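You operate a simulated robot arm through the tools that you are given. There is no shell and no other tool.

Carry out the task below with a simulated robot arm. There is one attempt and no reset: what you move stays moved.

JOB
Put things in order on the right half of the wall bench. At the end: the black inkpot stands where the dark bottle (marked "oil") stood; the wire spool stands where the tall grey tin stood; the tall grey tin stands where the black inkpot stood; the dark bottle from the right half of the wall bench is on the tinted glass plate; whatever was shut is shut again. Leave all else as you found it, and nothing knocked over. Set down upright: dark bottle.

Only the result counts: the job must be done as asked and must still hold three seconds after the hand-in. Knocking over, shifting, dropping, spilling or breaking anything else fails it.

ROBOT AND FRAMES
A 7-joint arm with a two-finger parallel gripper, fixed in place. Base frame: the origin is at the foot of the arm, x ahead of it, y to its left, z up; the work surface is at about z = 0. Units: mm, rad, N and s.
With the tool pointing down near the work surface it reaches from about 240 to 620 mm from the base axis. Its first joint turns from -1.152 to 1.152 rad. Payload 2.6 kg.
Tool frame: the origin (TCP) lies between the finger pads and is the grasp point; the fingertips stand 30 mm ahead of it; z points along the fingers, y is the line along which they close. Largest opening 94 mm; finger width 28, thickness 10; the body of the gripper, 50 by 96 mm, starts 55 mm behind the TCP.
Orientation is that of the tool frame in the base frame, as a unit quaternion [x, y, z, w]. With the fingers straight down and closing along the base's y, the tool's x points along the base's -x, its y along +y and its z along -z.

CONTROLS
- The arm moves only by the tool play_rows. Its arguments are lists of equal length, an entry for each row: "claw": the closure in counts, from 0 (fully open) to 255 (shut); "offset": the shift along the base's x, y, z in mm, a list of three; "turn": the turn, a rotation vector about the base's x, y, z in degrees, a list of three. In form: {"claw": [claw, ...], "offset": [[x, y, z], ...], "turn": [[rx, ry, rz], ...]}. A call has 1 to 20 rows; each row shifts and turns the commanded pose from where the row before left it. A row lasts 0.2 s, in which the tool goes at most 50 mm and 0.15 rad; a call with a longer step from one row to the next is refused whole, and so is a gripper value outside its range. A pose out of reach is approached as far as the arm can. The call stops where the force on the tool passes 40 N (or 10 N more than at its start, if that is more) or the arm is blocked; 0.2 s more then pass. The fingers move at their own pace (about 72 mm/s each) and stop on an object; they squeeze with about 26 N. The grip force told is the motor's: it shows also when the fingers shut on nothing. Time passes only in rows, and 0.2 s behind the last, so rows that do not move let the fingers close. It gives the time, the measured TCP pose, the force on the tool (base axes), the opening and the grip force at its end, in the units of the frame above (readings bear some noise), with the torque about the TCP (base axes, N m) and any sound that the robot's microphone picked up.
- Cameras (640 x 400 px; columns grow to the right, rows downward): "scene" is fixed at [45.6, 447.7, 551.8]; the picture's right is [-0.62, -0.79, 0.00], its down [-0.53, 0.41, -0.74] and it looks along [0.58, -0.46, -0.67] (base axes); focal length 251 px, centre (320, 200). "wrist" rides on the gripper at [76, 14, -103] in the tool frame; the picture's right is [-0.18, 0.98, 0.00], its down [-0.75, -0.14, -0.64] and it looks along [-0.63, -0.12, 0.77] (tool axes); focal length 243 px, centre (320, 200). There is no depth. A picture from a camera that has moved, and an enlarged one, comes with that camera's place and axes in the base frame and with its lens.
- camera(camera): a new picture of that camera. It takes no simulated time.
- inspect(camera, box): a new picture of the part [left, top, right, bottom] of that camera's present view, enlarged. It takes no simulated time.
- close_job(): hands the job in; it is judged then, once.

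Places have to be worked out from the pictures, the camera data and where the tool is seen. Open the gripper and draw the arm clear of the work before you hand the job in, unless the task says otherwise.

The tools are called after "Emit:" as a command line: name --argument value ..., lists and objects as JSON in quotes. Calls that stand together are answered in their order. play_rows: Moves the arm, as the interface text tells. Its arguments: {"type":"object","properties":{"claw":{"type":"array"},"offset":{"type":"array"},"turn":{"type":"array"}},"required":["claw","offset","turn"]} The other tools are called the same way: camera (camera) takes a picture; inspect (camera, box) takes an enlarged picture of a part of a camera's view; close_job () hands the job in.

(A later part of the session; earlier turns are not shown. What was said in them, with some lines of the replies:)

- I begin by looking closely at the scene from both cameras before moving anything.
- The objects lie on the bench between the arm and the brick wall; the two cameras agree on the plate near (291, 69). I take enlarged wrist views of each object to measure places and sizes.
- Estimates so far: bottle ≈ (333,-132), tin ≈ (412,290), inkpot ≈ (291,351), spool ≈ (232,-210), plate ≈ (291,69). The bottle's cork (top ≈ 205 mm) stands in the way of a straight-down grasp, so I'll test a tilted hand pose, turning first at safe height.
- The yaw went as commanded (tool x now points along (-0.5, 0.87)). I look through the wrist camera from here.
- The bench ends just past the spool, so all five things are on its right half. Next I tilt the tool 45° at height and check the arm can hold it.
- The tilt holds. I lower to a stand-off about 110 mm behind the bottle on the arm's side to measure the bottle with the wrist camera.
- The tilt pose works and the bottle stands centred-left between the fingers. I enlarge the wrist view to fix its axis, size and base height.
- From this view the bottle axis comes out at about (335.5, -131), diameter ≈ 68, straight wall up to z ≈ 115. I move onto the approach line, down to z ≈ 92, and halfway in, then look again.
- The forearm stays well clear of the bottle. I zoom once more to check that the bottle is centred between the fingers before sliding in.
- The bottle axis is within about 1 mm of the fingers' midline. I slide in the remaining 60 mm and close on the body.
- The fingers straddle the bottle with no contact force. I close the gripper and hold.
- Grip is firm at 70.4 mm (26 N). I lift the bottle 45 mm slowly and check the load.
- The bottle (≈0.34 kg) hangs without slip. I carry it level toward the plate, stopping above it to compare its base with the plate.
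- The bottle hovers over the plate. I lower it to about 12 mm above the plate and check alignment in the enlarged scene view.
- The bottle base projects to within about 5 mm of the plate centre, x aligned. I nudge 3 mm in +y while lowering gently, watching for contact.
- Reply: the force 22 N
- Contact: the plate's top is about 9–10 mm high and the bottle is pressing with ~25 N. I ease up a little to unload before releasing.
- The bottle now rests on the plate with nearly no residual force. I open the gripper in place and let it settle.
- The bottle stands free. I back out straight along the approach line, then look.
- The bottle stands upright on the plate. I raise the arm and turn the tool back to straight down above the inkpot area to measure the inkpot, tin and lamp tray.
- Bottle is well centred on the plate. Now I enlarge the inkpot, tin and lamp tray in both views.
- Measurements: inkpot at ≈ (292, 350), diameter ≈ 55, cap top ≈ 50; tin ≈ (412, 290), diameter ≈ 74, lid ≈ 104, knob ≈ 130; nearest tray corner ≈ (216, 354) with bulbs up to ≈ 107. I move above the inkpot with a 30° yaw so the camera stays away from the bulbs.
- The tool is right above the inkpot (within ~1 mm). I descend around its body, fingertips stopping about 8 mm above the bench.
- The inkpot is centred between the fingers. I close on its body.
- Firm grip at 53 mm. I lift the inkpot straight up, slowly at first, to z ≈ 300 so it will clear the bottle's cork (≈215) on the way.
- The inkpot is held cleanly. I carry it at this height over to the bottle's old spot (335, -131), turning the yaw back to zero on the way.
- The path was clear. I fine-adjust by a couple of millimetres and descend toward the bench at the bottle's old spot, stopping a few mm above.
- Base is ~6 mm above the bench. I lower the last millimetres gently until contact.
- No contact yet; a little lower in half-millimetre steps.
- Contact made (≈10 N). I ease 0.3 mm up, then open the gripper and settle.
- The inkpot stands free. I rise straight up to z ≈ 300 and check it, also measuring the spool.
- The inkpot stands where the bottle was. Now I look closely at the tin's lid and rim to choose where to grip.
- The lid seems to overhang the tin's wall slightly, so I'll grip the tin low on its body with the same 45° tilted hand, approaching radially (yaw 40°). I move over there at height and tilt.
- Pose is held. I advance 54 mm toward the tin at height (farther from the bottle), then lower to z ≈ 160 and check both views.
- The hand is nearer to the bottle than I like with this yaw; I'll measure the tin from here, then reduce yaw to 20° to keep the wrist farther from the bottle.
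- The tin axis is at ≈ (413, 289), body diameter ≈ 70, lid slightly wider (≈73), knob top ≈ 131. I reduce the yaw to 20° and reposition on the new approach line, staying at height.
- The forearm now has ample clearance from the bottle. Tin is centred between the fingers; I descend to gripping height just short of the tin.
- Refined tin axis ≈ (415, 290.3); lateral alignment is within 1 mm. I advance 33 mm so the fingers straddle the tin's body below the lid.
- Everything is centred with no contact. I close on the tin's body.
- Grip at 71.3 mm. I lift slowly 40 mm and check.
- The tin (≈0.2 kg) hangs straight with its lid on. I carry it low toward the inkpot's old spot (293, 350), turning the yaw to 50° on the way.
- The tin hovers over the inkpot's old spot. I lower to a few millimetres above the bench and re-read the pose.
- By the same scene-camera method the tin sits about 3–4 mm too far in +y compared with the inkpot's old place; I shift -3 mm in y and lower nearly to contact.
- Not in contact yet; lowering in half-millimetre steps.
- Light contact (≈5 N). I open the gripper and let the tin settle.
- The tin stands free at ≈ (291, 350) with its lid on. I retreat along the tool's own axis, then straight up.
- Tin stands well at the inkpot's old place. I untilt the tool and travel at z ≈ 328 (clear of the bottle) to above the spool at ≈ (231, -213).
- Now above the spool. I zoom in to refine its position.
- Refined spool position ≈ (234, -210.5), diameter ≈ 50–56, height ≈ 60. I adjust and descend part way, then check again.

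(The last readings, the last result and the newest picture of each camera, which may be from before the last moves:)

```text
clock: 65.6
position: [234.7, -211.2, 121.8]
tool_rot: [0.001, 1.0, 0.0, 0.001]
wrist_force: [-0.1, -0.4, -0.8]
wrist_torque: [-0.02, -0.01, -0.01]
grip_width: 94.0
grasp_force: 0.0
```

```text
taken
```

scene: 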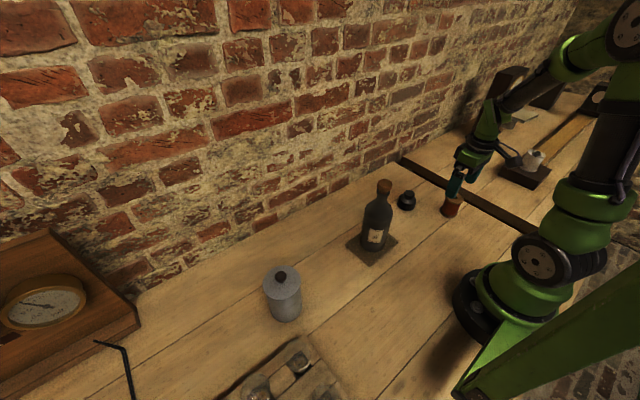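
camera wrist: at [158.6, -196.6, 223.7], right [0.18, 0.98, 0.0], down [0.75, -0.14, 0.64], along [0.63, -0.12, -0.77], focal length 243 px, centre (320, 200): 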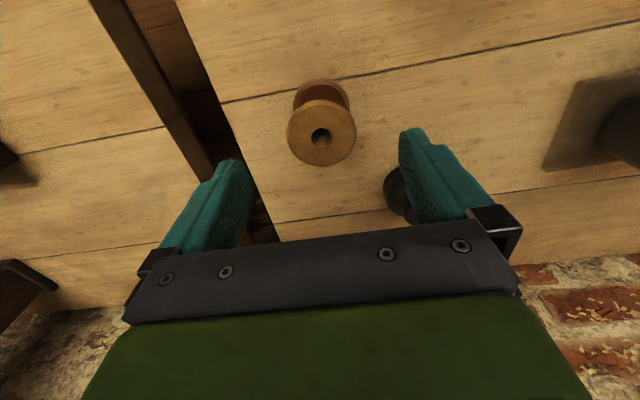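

The spool is centred under the tool. I descend to grip height.

Emit:
play_rows --claw '[0, 0, 0, 0, 0, 0]' --offset '[[0, 0, -25], [0, 0, -25], [0, 0, -20], [0, 0, -10], [0, 0, -5], [0, 0, 0]]' --turn '[[0, 0, 0], [0, 0, 0], [0, 0, 0], [0, 0, 0], [0, 0, 0], [0, 0, 0]]'

Emit:
camera --camera "wrist"

Emit:
inspect --camera "scene" --box '[400, 120, 540, 240]'

```text
clock: 67.0
position: [232.2, -210.9, 37.6]
tool_rot: [0.0, 1.0, 0.0, -0.001]
wrist_force: [0.2, 0.3, -0.2]
wrist_torque: [0.03, -0.02, -0.03]
grip_width: 94.0
grasp_force: 0.0
```

```text
taken
camera wrist: at [157.5, -196.8, 140.5], right [0.18, 0.98, 0.0], down [0.75, -0.14, 0.64], along [0.63, -0.12, -0.77], focal length 243 px, centre (320, 200)
```

wrist: 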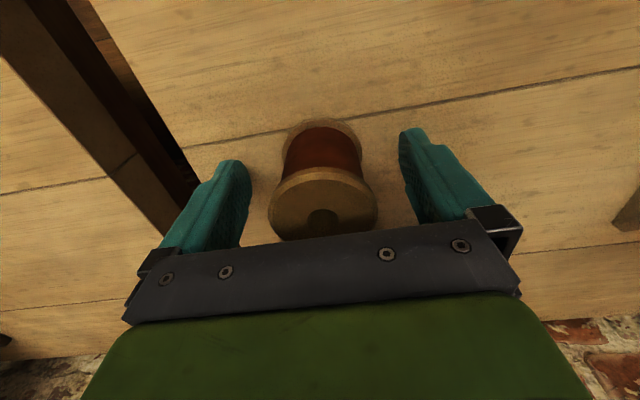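

```text
3.33 times, centred on (470, 180) of scene
camera zoom: at [45.6, 447.7, 551.8], right [-0.62, -0.79, 0.0], down [-0.53, 0.41, -0.74], along [0.58, -0.46, -0.67], focal length 838 px, centre (-180, 267)
```

zoom: 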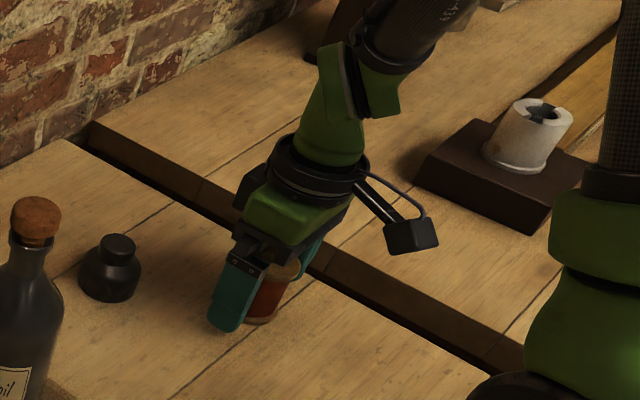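

Well positioned with the palm clear of the spool's top. I close the gripper on it.

Emit:
play_rows --claw '[120, 200, 255, 255, 255]' --offset '[[0, 0, 0], [0, 0, 0], [0, 0, 0], [0, 0, 0], [0, 0, 0]]' --turn '[[0, 0, 0], [0, 0, 0], [0, 0, 0], [0, 0, 0], [0, 0, 0]]'

Emit:
camera --camera "wrist"

```text
clock: 68.2
position: [233.3, -211.8, 38.2]
tool_rot: [0.001, 1.0, -0.001, 0.0]
wrist_force: [0.2, 0.1, 0.3]
wrist_torque: [0.02, -0.01, 0.0]
grip_width: 50.5
grasp_force: 26.0
```

```text
taken
camera wrist: at [157.5, -196.8, 140.7], right [0.18, 0.98, 0.0], down [0.75, -0.14, 0.64], along [0.63, -0.12, -0.77], focal length 243 px, centre (320, 200)
```

wrist: 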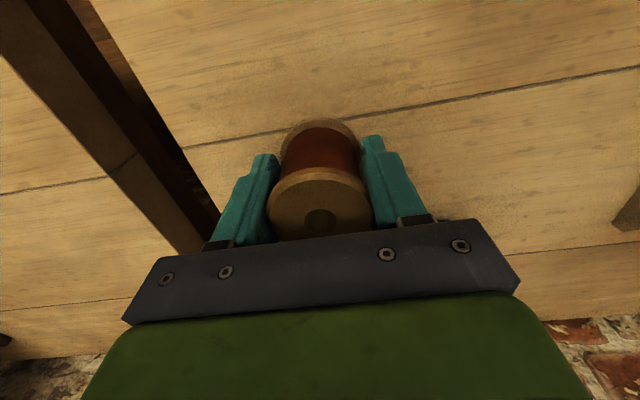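

Grip at 50.5 mm. I lift slowly, then up to z ≈ 295.

Emit:
play_rows --claw '[255, 255, 255, 255, 255, 255, 255, 255, 255, 255]' --offset '[[0, 0, 4], [0, 0, 8], [0, 0, 15], [0, 0, 30], [0, 0, 40], [0, 0, 40], [0, 0, 40], [0, 0, 40], [0, 0, 40], [0, 0, 0]]' --turn '[[0, 0, 0], [0, 0, 0], [0, 0, 0], [0, 0, 0], [0, 0, 0], [0, 0, 0], [0, 0, 0], [0, 0, 0], [0, 0, 0], [0, 0, 0]]'

Emit:
camera --camera "wrist"

Emit:
camera --camera "scene"

```text
clock: 70.4
position: [232.3, -212.5, 295.8]
tool_rot: [0.0, 1.0, 0.0, 0.0]
wrist_force: [-0.3, -0.1, -1.1]
wrist_torque: [0.02, -0.01, -0.02]
grip_width: 50.5
grasp_force: 25.9
```

```text
taken
camera wrist: at [156.9, -197.2, 397.9], right [0.18, 0.98, 0.0], down [0.75, -0.14, 0.64], along [0.63, -0.12, -0.77], focal length 243 px, centre (320, 200)
```

wrist: 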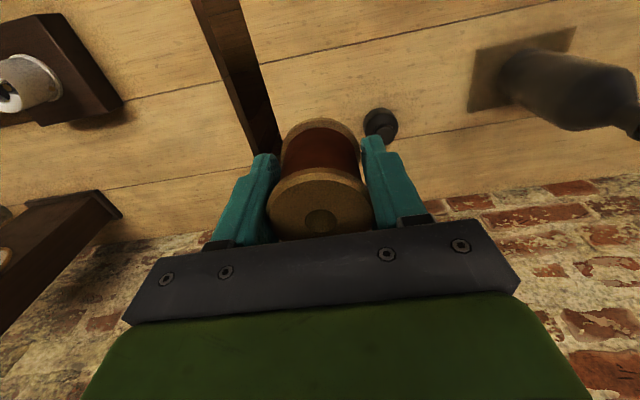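

```text
taken
```

scene: 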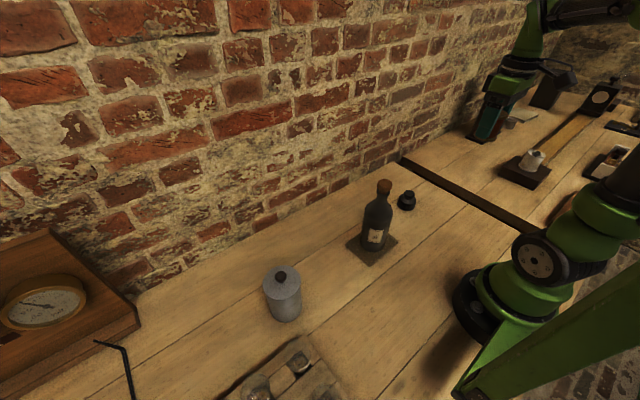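

The spool hangs straight. I carry it in a straight line at z ≈ 295 to above the tin's old place (415, 290), turning the yaw to 35°.

Emit:
play_rows --claw '[255, 255, 255, 255, 255, 255, 255, 255, 255, 255, 255, 255, 255, 255, 255]' --offset '[[6.2, 17.9, 0], [13.9, 38.6, 0], [13.9, 38.6, 0], [13.9, 38.6, 0], [13.9, 38.6, 0], [13.9, 38.6, 0], [13.9, 38.6, 0], [13.9, 38.6, 0], [13.9, 38.6, 0], [13.9, 38.6, 0], [13.9, 38.6, 0], [13.9, 38.6, 0], [13.9, 38.6, 0], [8.2, 19.8, 0], [0, 0, 0]]' --turn '[[0, 0, 1], [0, 0, 2.75], [0, 0, 2.75], [0, 0, 2.75], [0, 0, 2.75], [0, 0, 2.75], [0, 0, 2.75], [0, 0, 2.75], [0, 0, 2.75], [0, 0, 2.75], [0, 0, 2.75], [0, 0, 2.75], [0, 0, 2.75], [0, 0, 1], [0, 0, 0]]'

Emit:
camera --camera "wrist"

Emit:
camera --camera "scene"

```text
clock: 73.6
position: [415.1, 289.9, 294.8]
tool_rot: [-0.301, 0.954, 0.0, -0.001]
wrist_force: [-0.7, 0.5, -2.0]
wrist_torque: [0.02, -0.02, 0.0]
grip_width: 50.4
grasp_force: 26.3
```

```text
taken
camera wrist: at [344.8, 258.6, 396.5], right [-0.41, 0.91, 0.0], down [0.7, 0.32, 0.64], along [0.58, 0.26, -0.77], focal length 243 px, centre (320, 200)
```

wrist: 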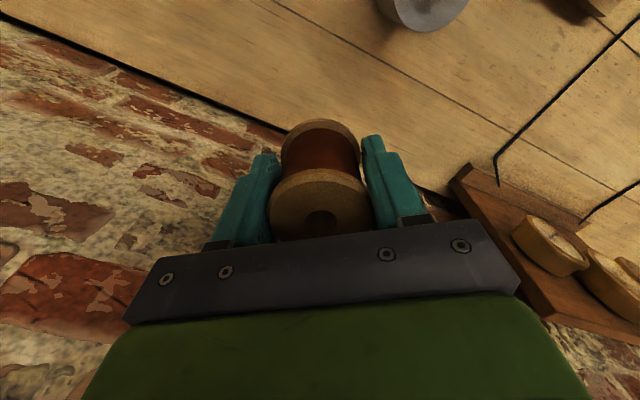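

```text
taken
```

scene: 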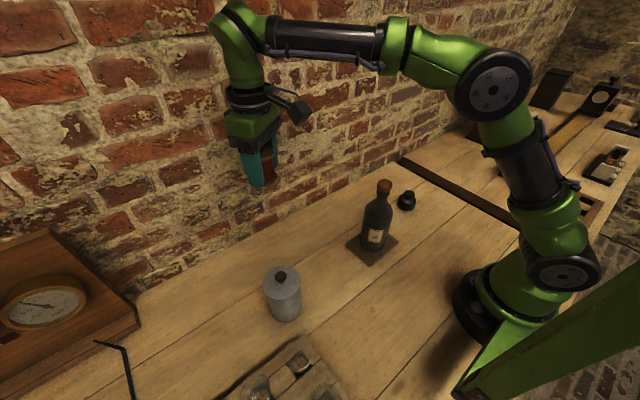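

Arrived over (415, 290). I descend to about 5 mm above the bench.

Emit:
play_rows --claw '[255, 255, 255, 255, 255, 255, 255, 255, 255]' --offset '[[0, 0, -45], [0, 0, -45], [0, 0, -45], [0, 0, -45], [0, 0, -35], [0, 0, -20], [0, 0, -12], [0, 0, -5], [0, 0, 0]]' --turn '[[0, 0, 0], [0, 0, 0], [0, 0, 0], [0, 0, 0], [0, 0, 0], [0, 0, 0], [0, 0, 0], [0, 0, 0], [0, 0, 0]]'

Emit:
camera --camera "wrist"

Emit:
inspect --camera "scene" --box '[220, 170, 360, 330]'

```text
clock: 75.6
position: [415.1, 289.9, 41.9]
tool_rot: [-0.301, 0.954, 0.0, -0.001]
wrist_force: [-0.2, 0.6, -1.7]
wrist_torque: [-0.01, -0.03, 0.0]
grip_width: 50.3
grasp_force: 26.1
```

```text
taken
camera wrist: at [344.0, 258.1, 143.5], right [-0.41, 0.91, 0.0], down [0.7, 0.32, 0.64], along [0.58, 0.26, -0.77], focal length 243 px, centre (320, 200)
```

wrist: 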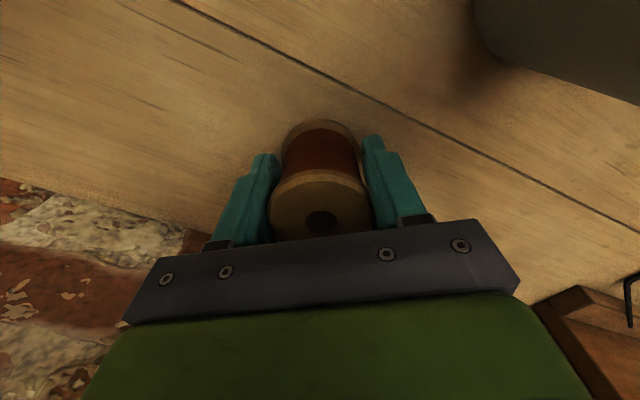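

```text
2.50 times, centred on (290, 250) of scene
camera zoom: at [45.6, 447.7, 551.8], right [-0.62, -0.79, 0.0], down [-0.53, 0.41, -0.74], along [0.58, -0.46, -0.67], focal length 628 px, centre (395, 75)
```

zoom: 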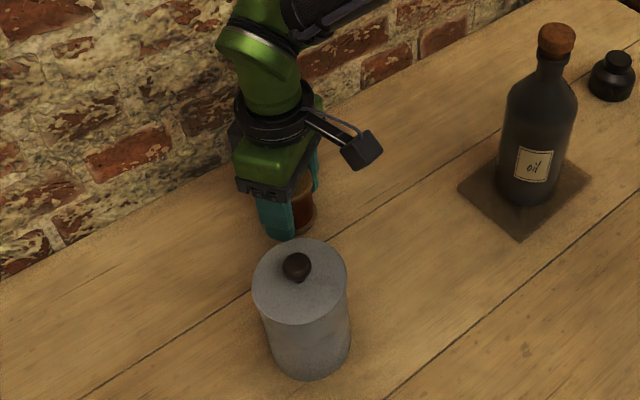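

Position matches the tin's old base in the scene view. I lower the last millimetres gently.

Emit:
play_rows --claw '[255, 255, 255, 255]' --offset '[[0, 0, -2.5], [0, 0, -1.5], [0, 0, -0.5], [0, 0, 0]]' --turn '[[0, 0, 0], [0, 0, 0], [0, 0, 0], [0, 0, 0]]'

```text
clock: 76.6
position: [413.8, 290.4, 38.5]
tool_rot: [-0.301, 0.954, 0.0, 0.0]
wrist_force: [0.9, 0.3, 0.3]
wrist_torque: [0.01, -0.01, 0.04]
grip_width: 50.5
grasp_force: 26.0
```

Just touching; 0.4 mm more to seat it.

Emit:
play_rows --claw '[255, 255]' --offset '[[0, 0, -0.4], [0, 0, 0]]' --turn '[[0, 0, 0], [0, 0, 0]]'

```text
clock: 77.2
position: [414.9, 291.6, 38.3]
tool_rot: [-0.302, 0.953, 0.0, 0.002]
wrist_force: [2.3, 1.8, 4.0]
wrist_torque: [0.07, 0.05, -0.03]
grip_width: 50.2
grasp_force: 26.1
```

The spool is seated on the bench (≈6 N). I open the gripper and settle.

Emit:
play_rows --claw '[200, 140, 80, 0, 0, 0]' --offset '[[0, 0, 0], [0, 0, 0], [0, 0, 0], [0, 0, 0], [0, 0, 0], [0, 0, 0]]' --turn '[[0, 0, 0], [0, 0, 0], [0, 0, 0], [0, 0, 0], [0, 0, 0], [0, 0, 0]]'

Emit:
camera --camera "wrist"

```text
clock: 78.6
position: [414.6, 290.2, 39.1]
tool_rot: [-0.301, 0.954, 0.0, 0.0]
wrist_force: [-0.3, 0.3, -0.4]
wrist_torque: [0.02, -0.01, 0.02]
grip_width: 94.1
grasp_force: 0.1
```

```text
taken
camera wrist: at [343.8, 258.3, 140.2], right [-0.41, 0.91, 0.0], down [0.7, 0.32, 0.64], along [0.58, 0.27, -0.77], focal length 243 px, centre (320, 200)
```

wrist: 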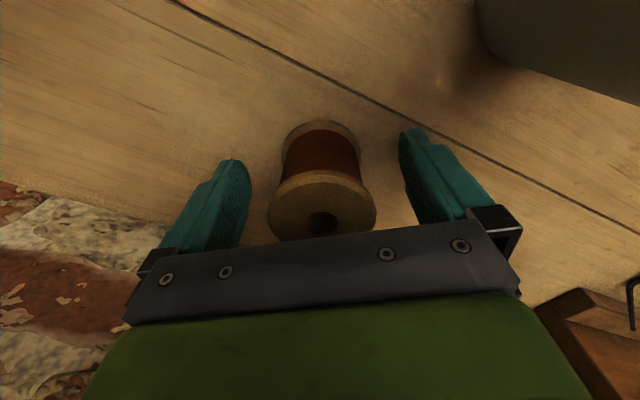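

The spool stands free. I rise straight up and move back to a clear pose, then check the whole bench.

Emit:
play_rows --claw '[0, 0, 0, 0, 0, 0, 0, 0, 0, 0, 0, 0, 0, 0, 0]' --offset '[[0, 0, 10], [0, 0, 25], [0, 0, 40], [0, 0, 40], [0, 0, 45], [0, 0, 45], [0, 0, 45], [0, 0, 45], [0, 0, 30], [-20, -25, 0], [-22, -25, 0], [-22, -25, 0], [-22, -25, 0], [-22, -25, 0], [0, 0, 0]]' --turn '[[0, 0, 0], [0, 0, 0], [0, 0, 0], [0, 0, 0], [0, 0, 0], [0, 0, 0], [0, 0, 0], [0, 0, 0], [0, 0, 0], [0, 0, -7], [0, 0, -7], [0, 0, -7], [0, 0, -7], [0, 0, -7], [0, 0, 0]]'

Emit:
camera --camera "wrist"

Emit:
camera --camera "scene"

```text
clock: 81.8
position: [307.3, 165.3, 363.3]
tool_rot: [0.001, 1.0, 0.0, 0.0]
wrist_force: [-0.4, 0.1, 0.6]
wrist_torque: [0.0, 0.0, 0.01]
grip_width: 94.3
grasp_force: 0.2
```

```text
taken
camera wrist: at [231.5, 179.4, 465.7], right [0.19, 0.98, 0.0], down [0.75, -0.14, 0.64], along [0.63, -0.12, -0.77], focal length 243 px, centre (320, 200)
```

wrist: 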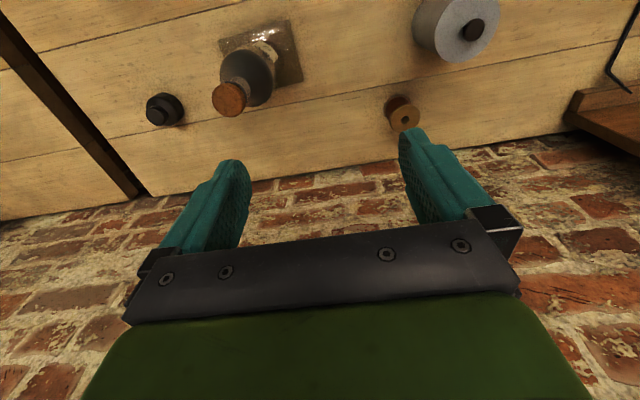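

```text
taken
```

scene: 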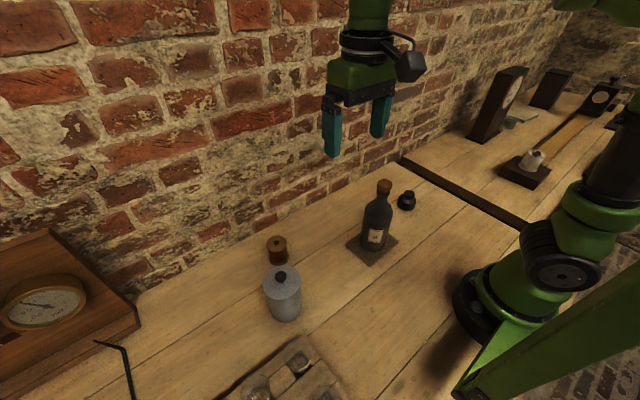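

All four are placed and upright. I verify final positions with enlarged views.

Emit:
inspect --camera "wrist" --box '[360, 0, 540, 150]'

Emit:
inspect --camera "scene" --box '[240, 210, 340, 330]'

Emit:
inspect --camera "wrist" --box '[130, 10, 330, 140]'

Emit:
inspect --camera "scene" --box '[340, 160, 440, 270]'

```text
2.67 times, centred on (450, 75) of wrist
camera zoom: at [231.5, 179.4, 465.7], right [0.19, 0.98, 0.0], down [0.75, -0.14, 0.64], along [0.63, -0.12, -0.77], focal length 647 px, centre (-27, 533)
```

zoom: 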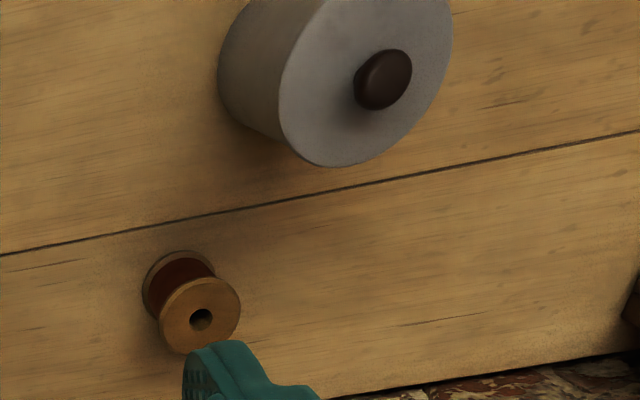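

```text
3.33 times, centred on (290, 270) of scene
camera zoom: at [45.6, 447.7, 551.8], right [-0.62, -0.79, 0.0], down [-0.53, 0.41, -0.74], along [0.58, -0.46, -0.67], focal length 838 px, centre (420, -33)
```

zoom: 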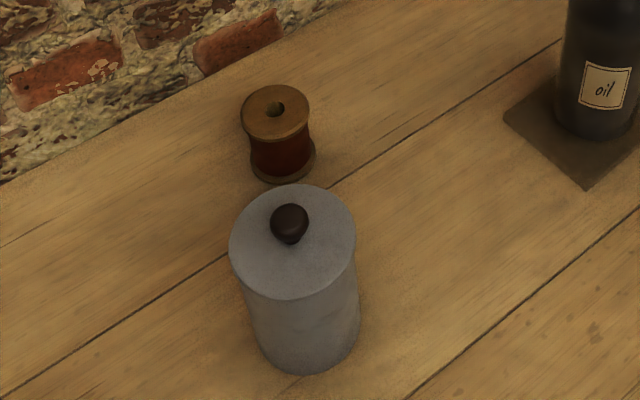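

```text
3.08 times, centred on (230, 75) of wrist
camera zoom: at [231.5, 179.4, 465.7], right [0.19, 0.98, 0.0], down [0.75, -0.14, 0.64], along [0.63, -0.12, -0.77], focal length 746 px, centre (597, 585)
```

zoom: 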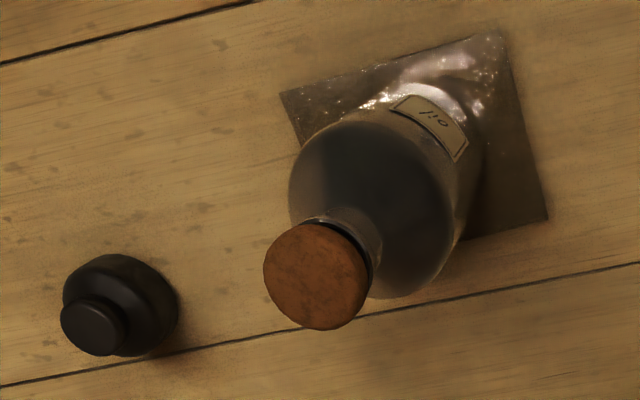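

```text
3.64 times, centred on (390, 215) of scene
camera zoom: at [45.6, 447.7, 551.8], right [-0.62, -0.79, 0.0], down [-0.53, 0.41, -0.74], along [0.58, -0.46, -0.67], focal length 914 px, centre (66, 146)
```

zoom: 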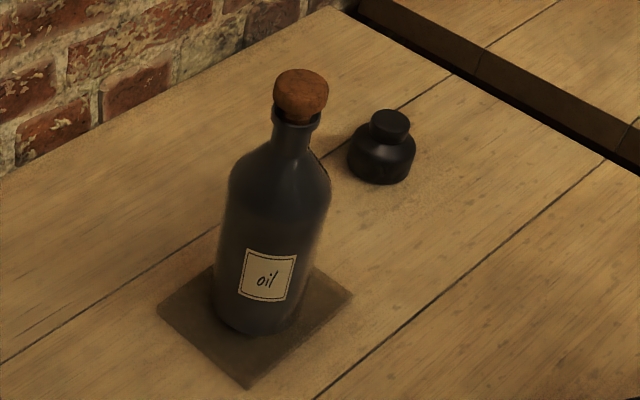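

Checks against the starting pictures: the spool is within ~3 mm of the tin's old place, the tin within ~3 mm of the inkpot's, and the inkpot matches the bottle's. The bottle stands upright and centred on the glass plate, which hasn't moved. The tin's lid and the stoppers are still on, nothing else shifted, and the gripper is open and clear, so I hand the job in.

Emit:
close_job

```text
The job is handed in.
```

The job is handed in, and all four things are where you asked. I checked the final layout against the starting pictures before handing in:

| Item | Where it now stands | How it checks |
|---|---|---|
| Dark bottle ("oil") | On the tinted glass plate | Upright and centred; the plate has not moved |
| Black inkpot | Where the bottle stood | Within a few millimetres |
| Tall grey tin | Where the inkpot stood | Within about 3 mm, lid on |
| Wire spool | Where the tin stood | Within about 3 mm |

I opened nothing: the bottle's cork, the inkpot's cap and the tin's lid stayed on throughout. The final pictures showed nothing else moved or knocked over. The gripper is open and the arm is raised clear of the bench. No verdict came back with the hand-in.
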